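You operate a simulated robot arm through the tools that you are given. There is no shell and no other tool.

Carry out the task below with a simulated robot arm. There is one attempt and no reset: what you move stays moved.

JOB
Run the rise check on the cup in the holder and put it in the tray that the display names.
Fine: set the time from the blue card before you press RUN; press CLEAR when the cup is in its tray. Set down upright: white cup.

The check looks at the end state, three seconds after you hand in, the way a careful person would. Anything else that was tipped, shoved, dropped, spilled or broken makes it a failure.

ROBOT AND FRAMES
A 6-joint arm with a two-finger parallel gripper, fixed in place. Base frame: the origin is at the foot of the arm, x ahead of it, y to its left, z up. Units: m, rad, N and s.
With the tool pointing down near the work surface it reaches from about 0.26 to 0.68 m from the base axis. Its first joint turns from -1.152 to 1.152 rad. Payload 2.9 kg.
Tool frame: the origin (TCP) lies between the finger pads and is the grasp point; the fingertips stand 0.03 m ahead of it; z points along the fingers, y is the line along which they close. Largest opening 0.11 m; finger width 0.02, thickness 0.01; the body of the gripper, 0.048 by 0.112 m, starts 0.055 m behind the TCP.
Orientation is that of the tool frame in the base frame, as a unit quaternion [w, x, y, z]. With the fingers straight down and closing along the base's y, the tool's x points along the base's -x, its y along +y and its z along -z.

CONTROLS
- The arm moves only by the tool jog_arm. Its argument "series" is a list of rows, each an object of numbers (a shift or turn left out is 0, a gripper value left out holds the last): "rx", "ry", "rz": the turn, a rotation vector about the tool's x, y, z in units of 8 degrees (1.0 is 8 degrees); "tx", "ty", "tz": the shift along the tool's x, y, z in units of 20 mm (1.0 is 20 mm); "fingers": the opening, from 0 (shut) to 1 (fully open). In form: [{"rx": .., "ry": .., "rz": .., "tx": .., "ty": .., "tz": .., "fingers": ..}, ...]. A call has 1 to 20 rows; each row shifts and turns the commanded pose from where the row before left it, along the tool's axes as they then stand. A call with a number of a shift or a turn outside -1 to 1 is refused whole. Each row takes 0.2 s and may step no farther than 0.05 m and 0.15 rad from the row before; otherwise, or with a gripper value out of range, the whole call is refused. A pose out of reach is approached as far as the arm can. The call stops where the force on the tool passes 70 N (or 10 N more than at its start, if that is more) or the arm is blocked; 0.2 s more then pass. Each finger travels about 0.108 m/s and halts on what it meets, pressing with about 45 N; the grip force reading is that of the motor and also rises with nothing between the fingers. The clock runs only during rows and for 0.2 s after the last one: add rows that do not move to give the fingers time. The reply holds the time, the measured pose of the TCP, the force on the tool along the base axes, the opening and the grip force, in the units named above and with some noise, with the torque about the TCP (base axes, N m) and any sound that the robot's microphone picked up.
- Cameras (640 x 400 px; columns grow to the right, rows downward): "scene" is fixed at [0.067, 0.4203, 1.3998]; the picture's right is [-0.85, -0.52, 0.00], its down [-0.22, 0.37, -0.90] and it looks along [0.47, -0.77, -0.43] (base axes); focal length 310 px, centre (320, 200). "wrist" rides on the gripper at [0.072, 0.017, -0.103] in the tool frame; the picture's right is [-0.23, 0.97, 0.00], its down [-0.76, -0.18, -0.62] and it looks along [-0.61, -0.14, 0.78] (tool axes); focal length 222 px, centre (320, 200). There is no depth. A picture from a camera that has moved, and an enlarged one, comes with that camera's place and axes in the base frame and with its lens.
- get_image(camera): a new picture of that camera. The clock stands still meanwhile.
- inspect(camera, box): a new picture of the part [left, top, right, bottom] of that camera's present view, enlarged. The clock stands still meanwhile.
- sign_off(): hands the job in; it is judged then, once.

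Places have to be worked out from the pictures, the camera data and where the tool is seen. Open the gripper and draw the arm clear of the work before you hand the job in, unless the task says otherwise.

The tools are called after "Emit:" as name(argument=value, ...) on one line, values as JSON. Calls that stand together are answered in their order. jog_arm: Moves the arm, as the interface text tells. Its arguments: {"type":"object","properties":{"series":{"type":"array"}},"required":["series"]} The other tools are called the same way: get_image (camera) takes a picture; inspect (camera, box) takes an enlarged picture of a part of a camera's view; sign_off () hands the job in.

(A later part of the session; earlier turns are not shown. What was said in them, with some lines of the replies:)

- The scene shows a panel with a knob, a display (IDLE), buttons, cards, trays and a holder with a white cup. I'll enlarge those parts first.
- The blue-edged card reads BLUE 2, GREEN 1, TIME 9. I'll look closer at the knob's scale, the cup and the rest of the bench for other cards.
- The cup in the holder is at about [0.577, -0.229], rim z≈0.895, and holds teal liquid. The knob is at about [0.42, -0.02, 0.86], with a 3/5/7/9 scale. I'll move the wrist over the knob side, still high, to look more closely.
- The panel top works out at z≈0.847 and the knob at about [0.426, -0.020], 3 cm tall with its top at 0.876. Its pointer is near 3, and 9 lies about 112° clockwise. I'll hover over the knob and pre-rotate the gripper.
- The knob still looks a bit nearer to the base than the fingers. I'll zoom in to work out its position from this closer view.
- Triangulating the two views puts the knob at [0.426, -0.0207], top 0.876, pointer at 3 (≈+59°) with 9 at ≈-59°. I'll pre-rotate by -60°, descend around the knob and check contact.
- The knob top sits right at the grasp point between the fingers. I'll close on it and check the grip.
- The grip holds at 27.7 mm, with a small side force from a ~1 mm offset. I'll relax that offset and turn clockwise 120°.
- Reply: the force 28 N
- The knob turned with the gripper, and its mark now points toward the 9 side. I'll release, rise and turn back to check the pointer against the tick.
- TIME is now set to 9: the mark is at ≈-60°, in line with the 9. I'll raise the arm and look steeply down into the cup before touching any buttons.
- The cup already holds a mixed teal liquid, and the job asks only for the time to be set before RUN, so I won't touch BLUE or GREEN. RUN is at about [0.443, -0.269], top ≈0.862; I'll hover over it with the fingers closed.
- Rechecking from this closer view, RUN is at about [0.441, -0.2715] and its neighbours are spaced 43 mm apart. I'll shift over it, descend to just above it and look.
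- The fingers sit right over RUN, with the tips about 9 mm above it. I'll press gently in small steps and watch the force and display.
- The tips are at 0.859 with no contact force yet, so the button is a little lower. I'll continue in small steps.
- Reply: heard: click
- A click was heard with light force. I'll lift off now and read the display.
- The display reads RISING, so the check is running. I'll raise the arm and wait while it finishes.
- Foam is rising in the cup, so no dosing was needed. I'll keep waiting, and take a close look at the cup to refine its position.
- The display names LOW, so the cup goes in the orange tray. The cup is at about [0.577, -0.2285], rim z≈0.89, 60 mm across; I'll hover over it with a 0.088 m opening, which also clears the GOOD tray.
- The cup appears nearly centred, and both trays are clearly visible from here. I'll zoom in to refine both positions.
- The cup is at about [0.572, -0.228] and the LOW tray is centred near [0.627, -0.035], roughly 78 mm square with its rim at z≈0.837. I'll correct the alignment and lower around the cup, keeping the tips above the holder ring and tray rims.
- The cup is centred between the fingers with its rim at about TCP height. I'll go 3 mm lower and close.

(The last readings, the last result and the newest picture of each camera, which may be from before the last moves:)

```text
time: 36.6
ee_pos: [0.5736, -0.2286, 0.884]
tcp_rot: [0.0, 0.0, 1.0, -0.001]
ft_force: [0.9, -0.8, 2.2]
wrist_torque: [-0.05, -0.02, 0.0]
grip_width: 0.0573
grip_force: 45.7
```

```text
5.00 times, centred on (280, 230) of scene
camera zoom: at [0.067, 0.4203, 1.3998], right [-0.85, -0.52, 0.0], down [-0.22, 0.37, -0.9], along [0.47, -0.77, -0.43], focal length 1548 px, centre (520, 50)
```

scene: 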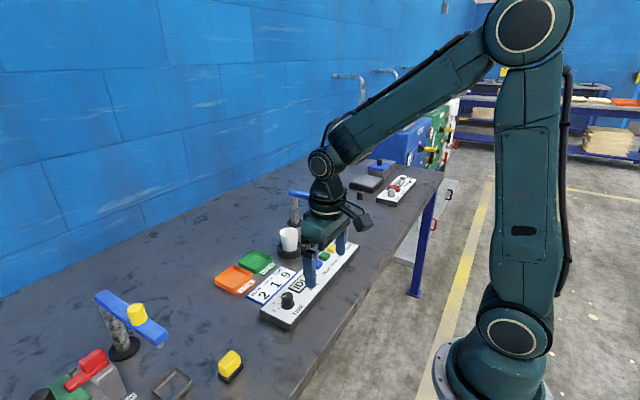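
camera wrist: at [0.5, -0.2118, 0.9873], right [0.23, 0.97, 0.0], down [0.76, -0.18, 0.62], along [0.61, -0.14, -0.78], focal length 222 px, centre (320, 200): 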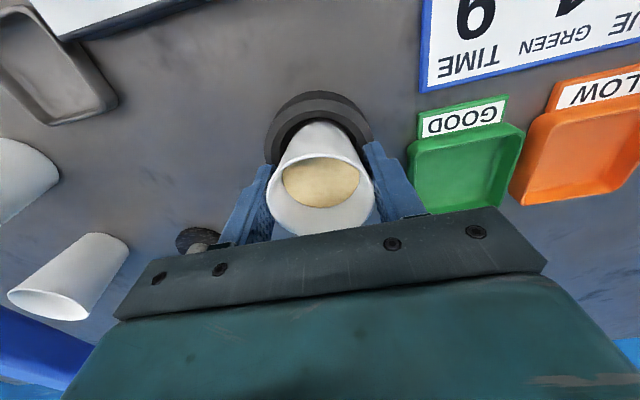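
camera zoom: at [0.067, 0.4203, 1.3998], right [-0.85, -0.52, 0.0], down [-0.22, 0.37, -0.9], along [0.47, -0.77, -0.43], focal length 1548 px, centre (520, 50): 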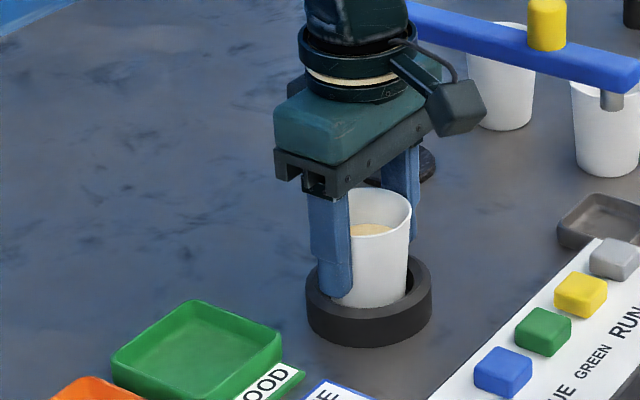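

The grip is firm at 57 mm with little side force. I'll lift slowly and check.

Emit:
jog_arm(series=[{"tz": -0.2}, {"tz": -0.3}, {"tz": -0.5}, {"tz": -0.5}, {"tz": -0.5}, {"tz": -0.5}, {"tz": -0.5}, {"tz": -0.5}, {"tz": -0.3}, {"tz": -0.2}, {}])

Emit:
get_image(camera="wrist")

Emit:
inspect(camera="scene", box=[210, 180, 350, 300])

```text
time: 39.0
ee_pos: [0.5737, -0.2295, 0.9644]
tcp_rot: [0.0, 0.0, 1.0, 0.0]
ft_force: [0.4, 0.0, 0.2]
wrist_torque: [0.0, -0.02, 0.02]
grip_width: 0.0573
grip_force: 45.1
```

```text
taken
camera wrist: at [0.5001, -0.2117, 1.0671], right [0.23, 0.97, 0.0], down [0.76, -0.18, 0.62], along [0.61, -0.14, -0.78], focal length 222 px, centre (320, 200)
```

wrist: 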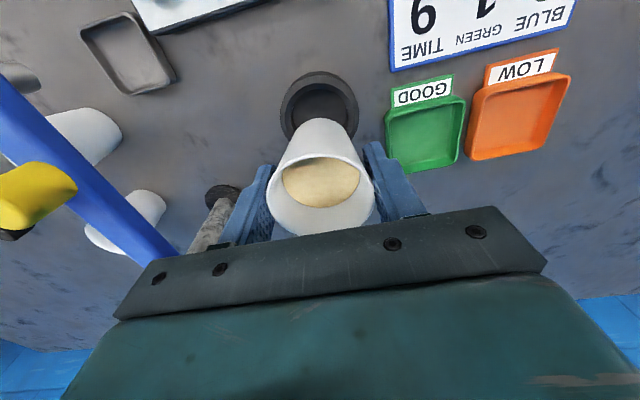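

```text
3.33 times, centred on (280, 240) of scene
camera zoom: at [0.067, 0.4203, 1.3998], right [-0.85, -0.52, 0.0], down [-0.22, 0.37, -0.9], along [0.47, -0.77, -0.43], focal length 1032 px, centre (453, 67)
```

zoom: 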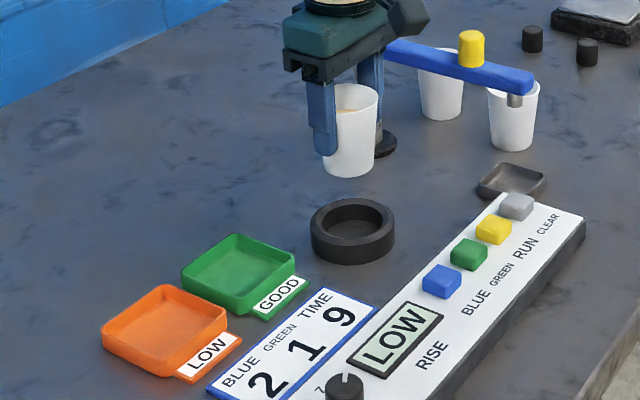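

The cup is lifted upright and clear of the holder. I'll carry it smoothly to above the LOW tray.

Emit:
jog_arm(series=[{"tx": -0.11, "ty": 0.4}, {"tx": -0.19, "ty": 0.7}, {"tx": -0.25, "ty": 0.9}, {"tx": -0.25, "ty": 0.9}, {"tx": -0.25, "ty": 0.9}, {"tx": -0.25, "ty": 0.9}, {"tx": -0.25, "ty": 0.9}, {"tx": -0.25, "ty": 0.9}, {"tx": -0.25, "ty": 0.9}, {"tx": -0.25, "ty": 0.9}, {"tx": -0.19, "ty": 0.7}, {"tx": -0.11, "ty": 0.4}, {"tx": -0.08, "ty": 0.3}, {}, {}])

Emit:
get_image(camera="wrist")

Emit:
inspect(camera="scene", box=[190, 200, 310, 310])

```text
time: 42.2
ee_pos: [0.6248, -0.035, 0.9624]
tcp_rot: [0.0, 0.0, 1.0, -0.001]
ft_force: [0.2, -1.4, -0.2]
wrist_torque: [0.03, 0.0, 0.02]
grip_width: 0.0571
grip_force: 45.5
```

```text
taken
camera wrist: at [0.5527, -0.0181, 1.0657], right [0.23, 0.97, 0.0], down [0.76, -0.18, 0.62], along [0.61, -0.14, -0.78], focal length 222 px, centre (320, 200)
```

wrist: 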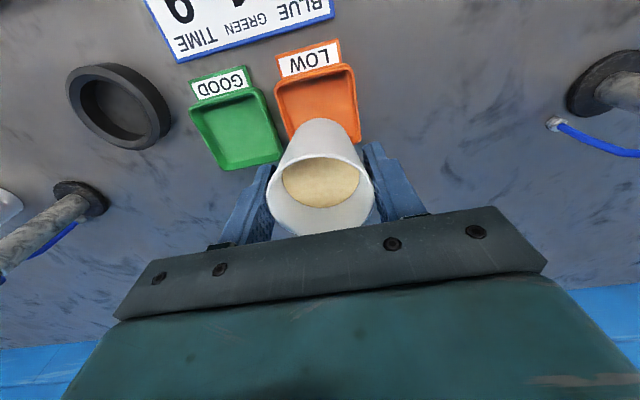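

```text
3.64 times, centred on (250, 255) of scene
camera zoom: at [0.067, 0.4203, 1.3998], right [-0.85, -0.52, 0.0], down [-0.22, 0.37, -0.9], along [0.47, -0.77, -0.43], focal length 1126 px, centre (574, 0)
```

zoom: 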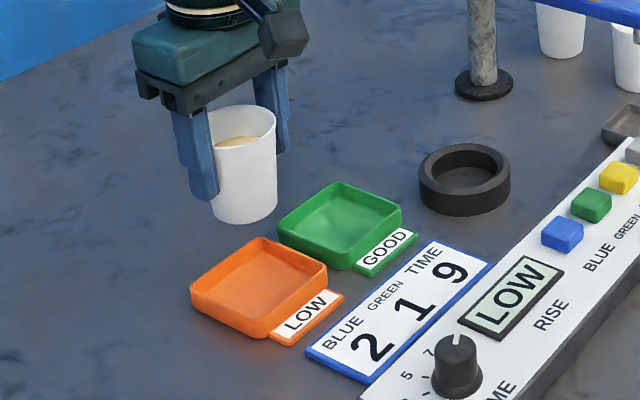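

The tray centre from this view is about [0.625, -0.0325], within 3 mm of the cup's axis. I'll nudge over and lower most of the way.

Emit:
jog_arm(series=[{"ty": 0.1}, {"tz": 0.4}, {"tz": 0.4}, {"tz": 0.4}, {"tz": 0.4}, {"tz": 0.4}, {"tz": 0.4}, {"tz": 0.4}, {"tz": 0.3}, {}])

Emit:
get_image(camera="wrist")

Emit:
inspect(camera="scene", box=[200, 230, 290, 310])

```text
time: 44.4
ee_pos: [0.6254, -0.0346, 0.9014]
tcp_rot: [-0.001, 0.0, 1.0, 0.0]
ft_force: [0.3, -0.2, -0.5]
wrist_torque: [-0.03, -0.01, 0.02]
grip_width: 0.0572
grip_force: 44.7
```

```text
taken
camera wrist: at [0.5525, -0.0159, 1.005], right [0.23, 0.97, 0.0], down [0.76, -0.18, 0.62], along [0.61, -0.14, -0.78], focal length 222 px, centre (320, 200)
```

wrist: 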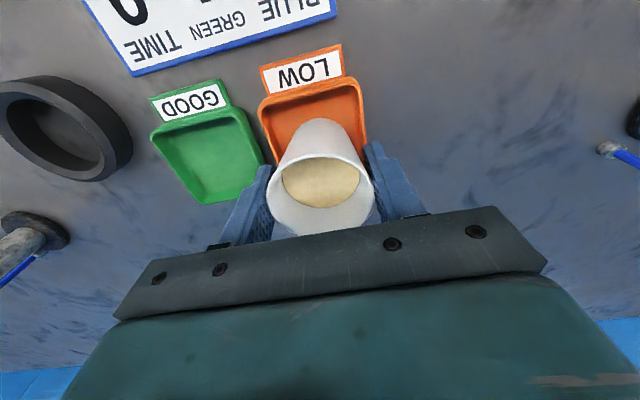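

```text
5.00 times, centred on (245, 270) of scene
camera zoom: at [0.067, 0.4203, 1.3998], right [-0.85, -0.52, 0.0], down [-0.22, 0.37, -0.9], along [0.47, -0.77, -0.43], focal length 1548 px, centre (695, -150)
```

zoom: 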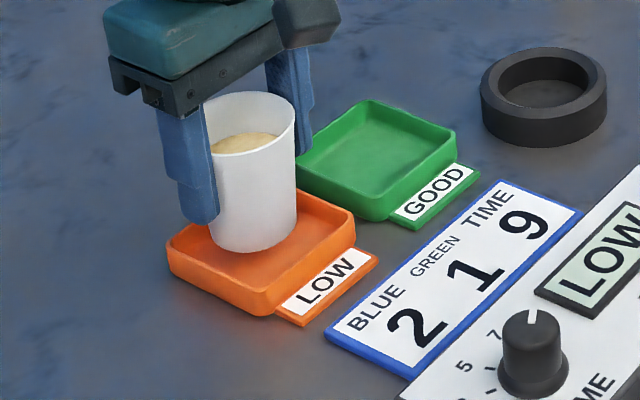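

The cup is inside the tray outline and about 15 mm above its floor. I'll lower in small steps and watch for contact.

Emit:
jog_arm(series=[{"tz": 0.15}, {"tz": 0.15}, {"tz": 0.15}])

Emit:
jog_arm(series=[{"tz": 0.1}])

Emit:
jog_arm(series=[{"tz": 0.1}])

```text
time: 45.2
ee_pos: [0.6251, -0.0331, 0.8937]
tcp_rot: [0.0, 0.001, 1.0, 0.0]
ft_force: [-0.6, 0.2, -0.4]
wrist_torque: [0.03, -0.01, 0.03]
grip_width: 0.0571
grip_force: 45.4
```

```text
time: 45.6
ee_pos: [0.6255, -0.0334, 0.8909]
tcp_rot: [0.0, 0.0, 1.0, 0.0]
ft_force: [0.5, -0.3, -0.2]
wrist_torque: [0.0, -0.01, -0.03]
grip_width: 0.0571
grip_force: 45.4
```

```text
time: 46.0
ee_pos: [0.6264, -0.0332, 0.8891]
tcp_rot: [0.0, 0.0, 1.0, 0.0]
ft_force: [-0.1, -0.1, -0.8]
wrist_torque: [0.02, 0.03, 0.01]
grip_width: 0.0572
grip_force: 44.9
```

No contact yet at 0.889. I'll continue in 1–2 mm steps.

Emit:
jog_arm(series=[{"tz": 0.1}])

Emit:
jog_arm(series=[{"tz": 0.07}])

Emit:
inspect(camera="scene", box=[200, 230, 290, 310])

```text
time: 46.4
ee_pos: [0.6259, -0.0341, 0.8866]
tcp_rot: [0.0, 0.0, 1.0, 0.0]
ft_force: [-0.1, -0.3, 0.2]
wrist_torque: [0.0, 0.04, 0.02]
grip_width: 0.057
grip_force: 45.6
```

```text
time: 46.8
ee_pos: [0.6265, -0.0337, 0.8851]
tcp_rot: [0.0, -0.001, 1.0, 0.001]
ft_force: [0.8, -0.4, -0.8]
wrist_torque: [-0.01, -0.02, 0.04]
grip_width: 0.0573
grip_force: 44.8
```

```text
5.00 times, centred on (245, 270) of scene
camera zoom: at [0.067, 0.4203, 1.3998], right [-0.85, -0.52, 0.0], down [-0.22, 0.37, -0.9], along [0.47, -0.77, -0.43], focal length 1548 px, centre (695, -150)
```

zoom: 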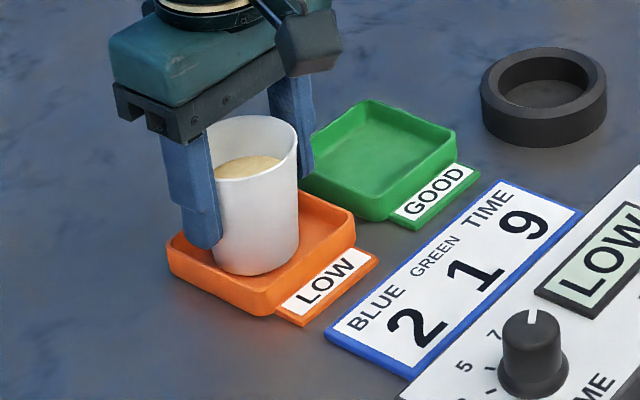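

Still no contact, and the tips appear well above the tray rim. I'll keep going in 1.5 mm steps.

Emit:
jog_arm(series=[{"tz": 0.08}])

Emit:
jog_arm(series=[{"tz": 0.08}])

```text
time: 47.2
ee_pos: [0.6256, -0.0342, 0.8843]
tcp_rot: [0.001, 0.0, 1.0, 0.0]
ft_force: [-0.2, 0.8, 3.1]
wrist_torque: [0.03, 0.02, -0.02]
grip_width: 0.0571
grip_force: 45.0
```

```text
time: 47.6
ee_pos: [0.6274, -0.0342, 0.8832]
tcp_rot: [0.001, 0.0, 1.0, 0.0]
ft_force: [-3.9, 0.7, 13.4]
wrist_torque: [0.04, 0.29, -0.01]
grip_width: 0.057
grip_force: 45.1
```

Contact came at 0.884, the same height as when seated in the holder, so the cup is on the tray floor. I'll relax the push slightly and open.

Emit:
jog_arm(series=[{"tz": -0.06}, {"fingers": 0.6}, {"fingers": 0.75}, {}, {}])

Emit:
get_image(camera="wrist")

Emit:
inspect(camera="scene", box=[200, 230, 290, 310])

```text
time: 48.8
ee_pos: [0.6261, -0.0348, 0.8833]
tcp_rot: [0.0, 0.0, 1.0, 0.0]
ft_force: [-0.1, -0.1, 0.5]
wrist_torque: [0.02, -0.04, -0.02]
grip_width: 0.0825
grip_force: 0.3
```

```text
taken
camera wrist: at [0.5528, -0.0164, 0.9867], right [0.23, 0.97, 0.0], down [0.76, -0.18, 0.62], along [0.61, -0.14, -0.78], focal length 222 px, centre (320, 200)
```

wrist: 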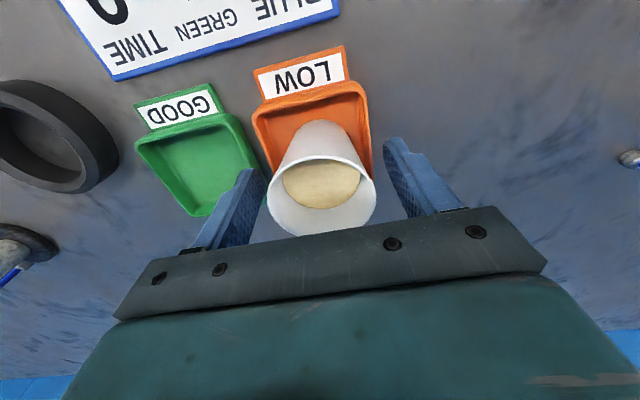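

```text
5.00 times, centred on (245, 270) of scene
camera zoom: at [0.067, 0.4203, 1.3998], right [-0.85, -0.52, 0.0], down [-0.22, 0.37, -0.9], along [0.47, -0.77, -0.43], focal length 1548 px, centre (695, -150)
```

zoom: 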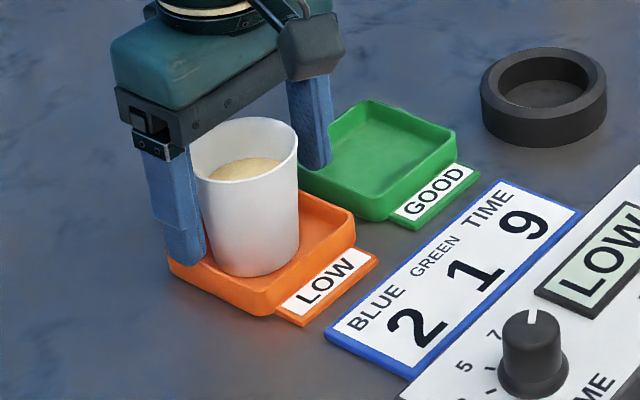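

The cup stands upright in the LOW tray with both fingers clear of it. I'll rise straight up.

Emit:
jog_arm(series=[{"tz": -0.3}, {"tz": -0.5}, {"tz": -0.8}, {"tz": -1}, {"tz": -1}, {"tz": -1}, {"tz": -1}, {}])

Emit:
get_image(camera="wrist")

Emit:
inspect(camera="scene", box=[200, 210, 380, 330])

```text
time: 50.6
ee_pos: [0.6259, -0.0334, 0.9961]
tcp_rot: [0.0, 0.0, 1.0, 0.0]
ft_force: [-1.1, 0.3, 0.2]
wrist_torque: [-0.02, 0.01, 0.01]
grip_width: 0.0824
grip_force: 0.0
```

```text
taken
camera wrist: at [0.5533, -0.0152, 1.0995], right [0.23, 0.97, 0.0], down [0.76, -0.18, 0.62], along [0.61, -0.14, -0.78], focal length 222 px, centre (320, 200)
```

wrist: 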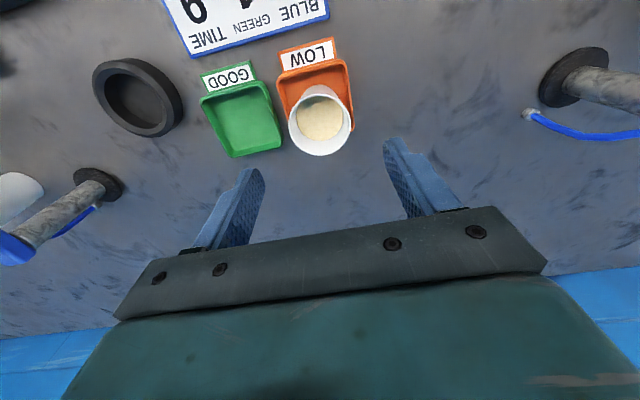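

```text
3.33 times, centred on (290, 270) of scene
camera zoom: at [0.067, 0.4203, 1.3998], right [-0.85, -0.52, 0.0], down [-0.22, 0.37, -0.9], along [0.47, -0.77, -0.43], focal length 1032 px, centre (420, -33)
```

zoom: 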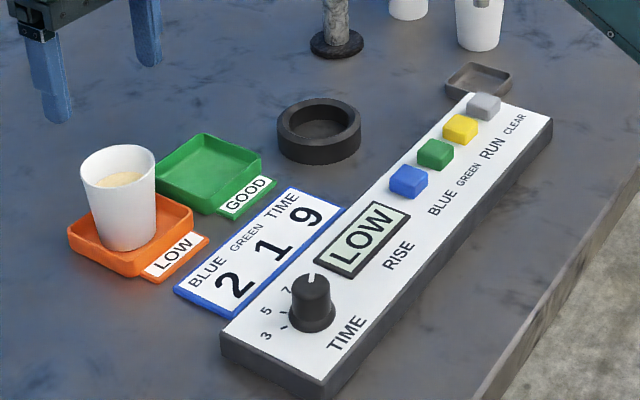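

The cup is standing in the LOW tray, with the display still at LOW. Next is CLEAR at about [0.442, -0.3145]; I'll travel there high, then turn the gripper 90° so its body stays away from the blue dispenser beam.

Emit:
jog_arm(series=[{"tz": -0.5}, {"tx": 0.6, "ty": -0.9, "fingers": 0}, {"tx": 0.6, "ty": -0.9}, {"tx": 0.6, "ty": -0.9}, {"tx": 0.6, "ty": -0.9}, {"tx": 0.6, "ty": -0.9}, {"tx": 0.6, "ty": -0.9}, {"tx": 0.6, "ty": -0.9}, {"tx": 0.6, "ty": -0.9}, {"tx": 0.6, "ty": -0.9}, {"tx": 0.6, "ty": -0.9}, {"tx": 0.6, "ty": -0.9}, {"tx": 0.6, "ty": -0.9}, {"tx": 0.6, "ty": -0.9}, {"tx": 0.6, "ty": -0.9}, {"tx": 0.6, "ty": -0.9}, {"tx": 0.2, "ty": -0.5}, {}])

Emit:
jog_arm(series=[{"rz": 1}, {"rz": 1}, {"rz": 1}, {"rz": 1}, {"rz": 1}, {"rz": 1}, {"rz": 1}, {"rz": 1}, {"rz": 1}, {"rz": 1}, {"rz": 1}, {"rz": 0.25}, {}])

Emit:
get_image(camera="wrist")

Emit:
get_image(camera="scene")

```text
time: 54.4
ee_pos: [0.4417, -0.3143, 1.0056]
tcp_rot: [0.0, 0.0, 1.0, 0.0]
ft_force: [0.6, -0.1, 0.0]
wrist_torque: [0.0, 0.01, 0.01]
grip_width: 0.0
grip_force: 37.7
```

```text
time: 57.2
ee_pos: [0.4427, -0.3136, 1.0057]
tcp_rot: [0.001, 0.708, 0.707, 0.0]
ft_force: [-0.4, -0.2, 0.5]
wrist_torque: [0.03, 0.02, 0.02]
grip_width: 0.0002
grip_force: 37.6
```

```text
taken
camera wrist: at [0.4586, -0.2409, 1.109], right [0.97, -0.23, 0.0], down [-0.18, -0.76, 0.62], along [-0.14, -0.61, -0.78], focal length 222 px, centre (320, 200)
```

wrist: 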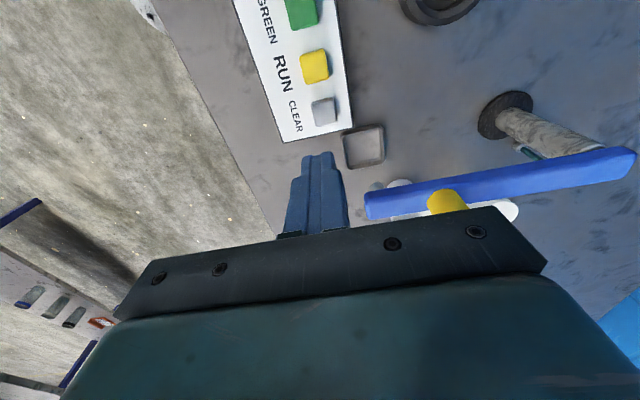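

```text
taken
```

scene: 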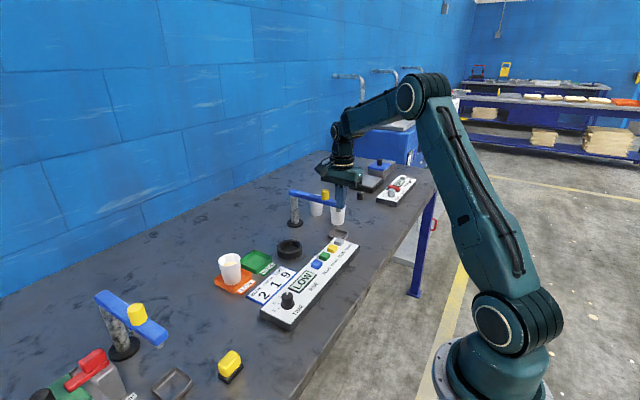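

The beam is over 5 cm from the gripper body, and CLEAR computes to about [0.445, -0.316]. I'll align and descend to just above it.

Emit:
jog_arm(series=[{"tx": -0.1, "ty": 0.12}, {"tz": 0.9}, {"tz": 0.9}, {"tz": 0.9}, {"tz": 0.9}, {"tz": 0.8}, {"tz": 0.7}, {}])

Emit:
get_image(camera="wrist")

Emit:
inspect(camera="scene", box=[290, 190, 390, 270])

```text
time: 59.0
ee_pos: [0.4441, -0.3141, 0.9028]
tcp_rot: [0.0, 0.707, 0.707, -0.001]
ft_force: [-0.2, 0.6, 0.6]
wrist_torque: [-0.01, -0.01, -0.03]
grip_width: 0.0
grip_force: 37.5
```

```text
taken
camera wrist: at [0.4609, -0.2425, 1.0063], right [0.97, -0.23, 0.0], down [-0.18, -0.76, 0.62], along [-0.14, -0.61, -0.78], focal length 222 px, centre (320, 200)
```

wrist: 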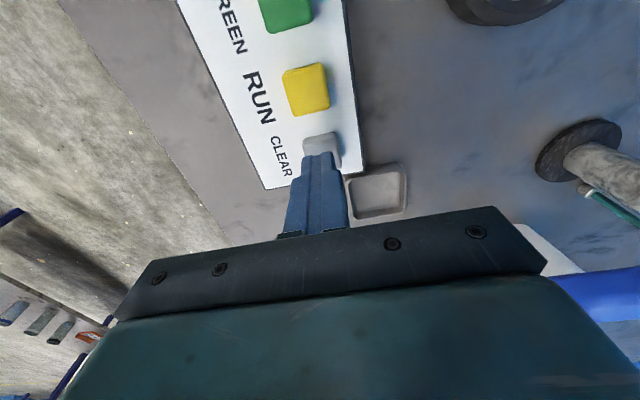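

```text
5.00 times, centred on (340, 230) of scene
camera zoom: at [0.067, 0.4203, 1.3998], right [-0.85, -0.52, 0.0], down [-0.22, 0.37, -0.9], along [0.47, -0.77, -0.43], focal length 1548 px, centre (220, 50)
```

zoom: 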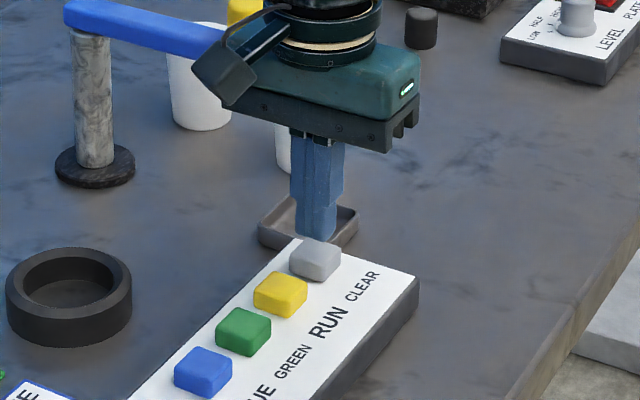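

The tips are aligned over CLEAR. I'll press gently in small steps.

Emit:
jog_arm(series=[{"tz": 0.25}, {"tz": 0.25}, {"tz": 0.2}, {"tz": 0.1}])

Emit:
jog_arm(series=[{"tz": 0.1}])

```text
time: 60.0
ee_pos: [0.4438, -0.3145, 0.8871]
tcp_rot: [0.0, 0.707, 0.707, 0.0]
ft_force: [-0.9, 0.1, 2.2]
wrist_torque: [0.03, 0.0, 0.01]
grip_width: 0.0
grip_force: 37.8
```

```text
time: 60.4
ee_pos: [0.4447, -0.316, 0.8851]
tcp_rot: [0.0, 0.707, 0.707, 0.001]
ft_force: [-1.0, 0.9, 1.9]
wrist_torque: [-0.01, 0.0, 0.01]
grip_width: 0.0002
grip_force: 38.0
heard: click
```

CLEAR clicked. I'll rise clear and read the display.

Emit:
jog_arm(series=[{"tz": -0.5}, {"tz": -1}, {"tz": -1}, {"tz": -1}, {"tz": -1}, {"tz": -1}, {"tz": -1}, {}])

Emit:
inspect(camera="scene", box=[200, 190, 380, 330])

```text
time: 62.2
ee_pos: [0.4437, -0.3157, 1.0157]
tcp_rot: [-0.001, 0.707, 0.707, 0.0]
ft_force: [-0.3, 0.2, -0.6]
wrist_torque: [0.0, 0.0, 0.03]
grip_width: 0.0002
grip_force: 37.5
```

```text
2.86 times, centred on (290, 260) of scene
camera zoom: at [0.067, 0.4203, 1.3998], right [-0.85, -0.52, 0.0], down [-0.22, 0.37, -0.9], along [0.47, -0.77, -0.43], focal length 884 px, centre (406, 29)
```

zoom: 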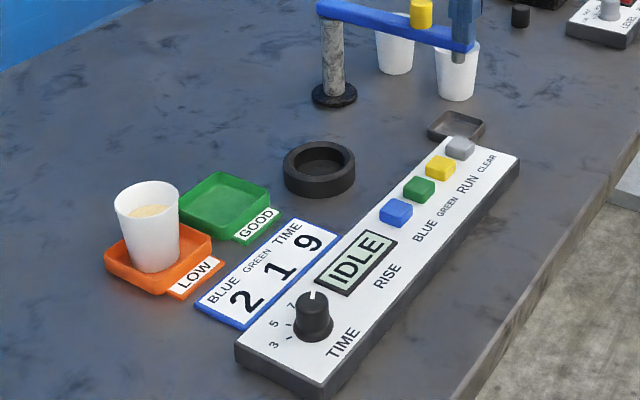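

The display is back to IDLE and the cup stands upright in the LOW tray. I'll open the gripper, retract up and away toward the base, and take a last look.

Emit:
jog_arm(series=[{"tz": -1}, {"tz": -1}, {"tz": -1, "ty": -0.5}, {"tz": -1, "ty": -1}, {"tz": -0.5, "ty": -1, "fingers": 1}, {"ty": -1}, {"ty": -1}, {}, {}, {}])

Emit:
get_image(camera="scene")

Emit:
inspect(camera="scene", box=[200, 230, 290, 310])

```text
time: 64.4
ee_pos: [0.3529, -0.3146, 1.1036]
tcp_rot: [0.0, 0.707, 0.707, 0.0]
ft_force: [1.2, 0.6, 0.5]
wrist_torque: [0.0, 0.02, 0.01]
grip_width: 0.11
grip_force: 0.0
```

```text
taken
```

scene: 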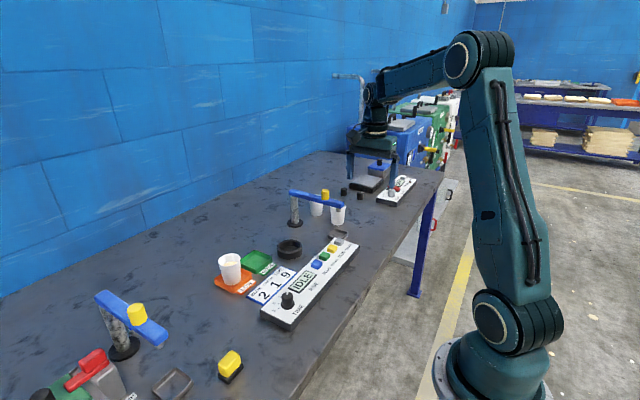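

```text
5.00 times, centred on (245, 270) of scene
camera zoom: at [0.067, 0.4203, 1.3998], right [-0.85, -0.52, 0.0], down [-0.22, 0.37, -0.9], along [0.47, -0.77, -0.43], focal length 1548 px, centre (695, -150)
```

zoom: 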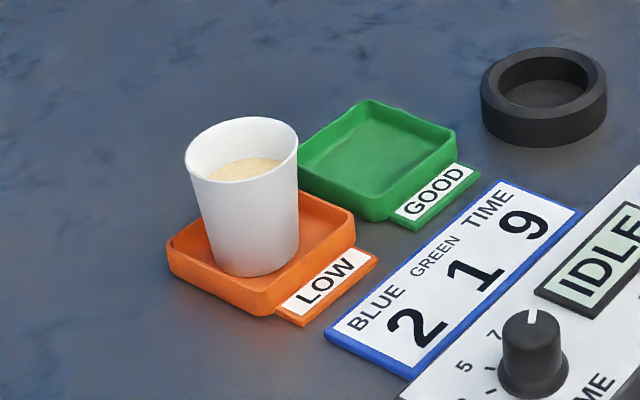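

The cup is upright in the LOW tray, the display is cleared to IDLE and nothing else has moved. The gripper is open and the arm is clear, so I'm handing in.

Emit:
sign_off()

```text
The job is handed in.
```

The rise check ran and the display named LOW, so the white cup is now standing upright in the orange LOW tray. I've handed the job in.

- **Time:** I set the TIME knob to 9 from the blue card before pressing RUN.
- **Blue and green numbers:** The card also reads BLUE 2 and GREEN 1. I did not press those buttons. The cup already held mixed liquid, your instructions asked only for the time, and the foam rose after RUN without them. If those doses were meant to be added first, the LOW result may not be valid.
- **Clear:** I pressed CLEAR after the cup was in its tray, and the display went back to IDLE.
- **Finish:** The gripper is open, the arm is clear of the work, and nothing else looked moved or spilled in the last picture.
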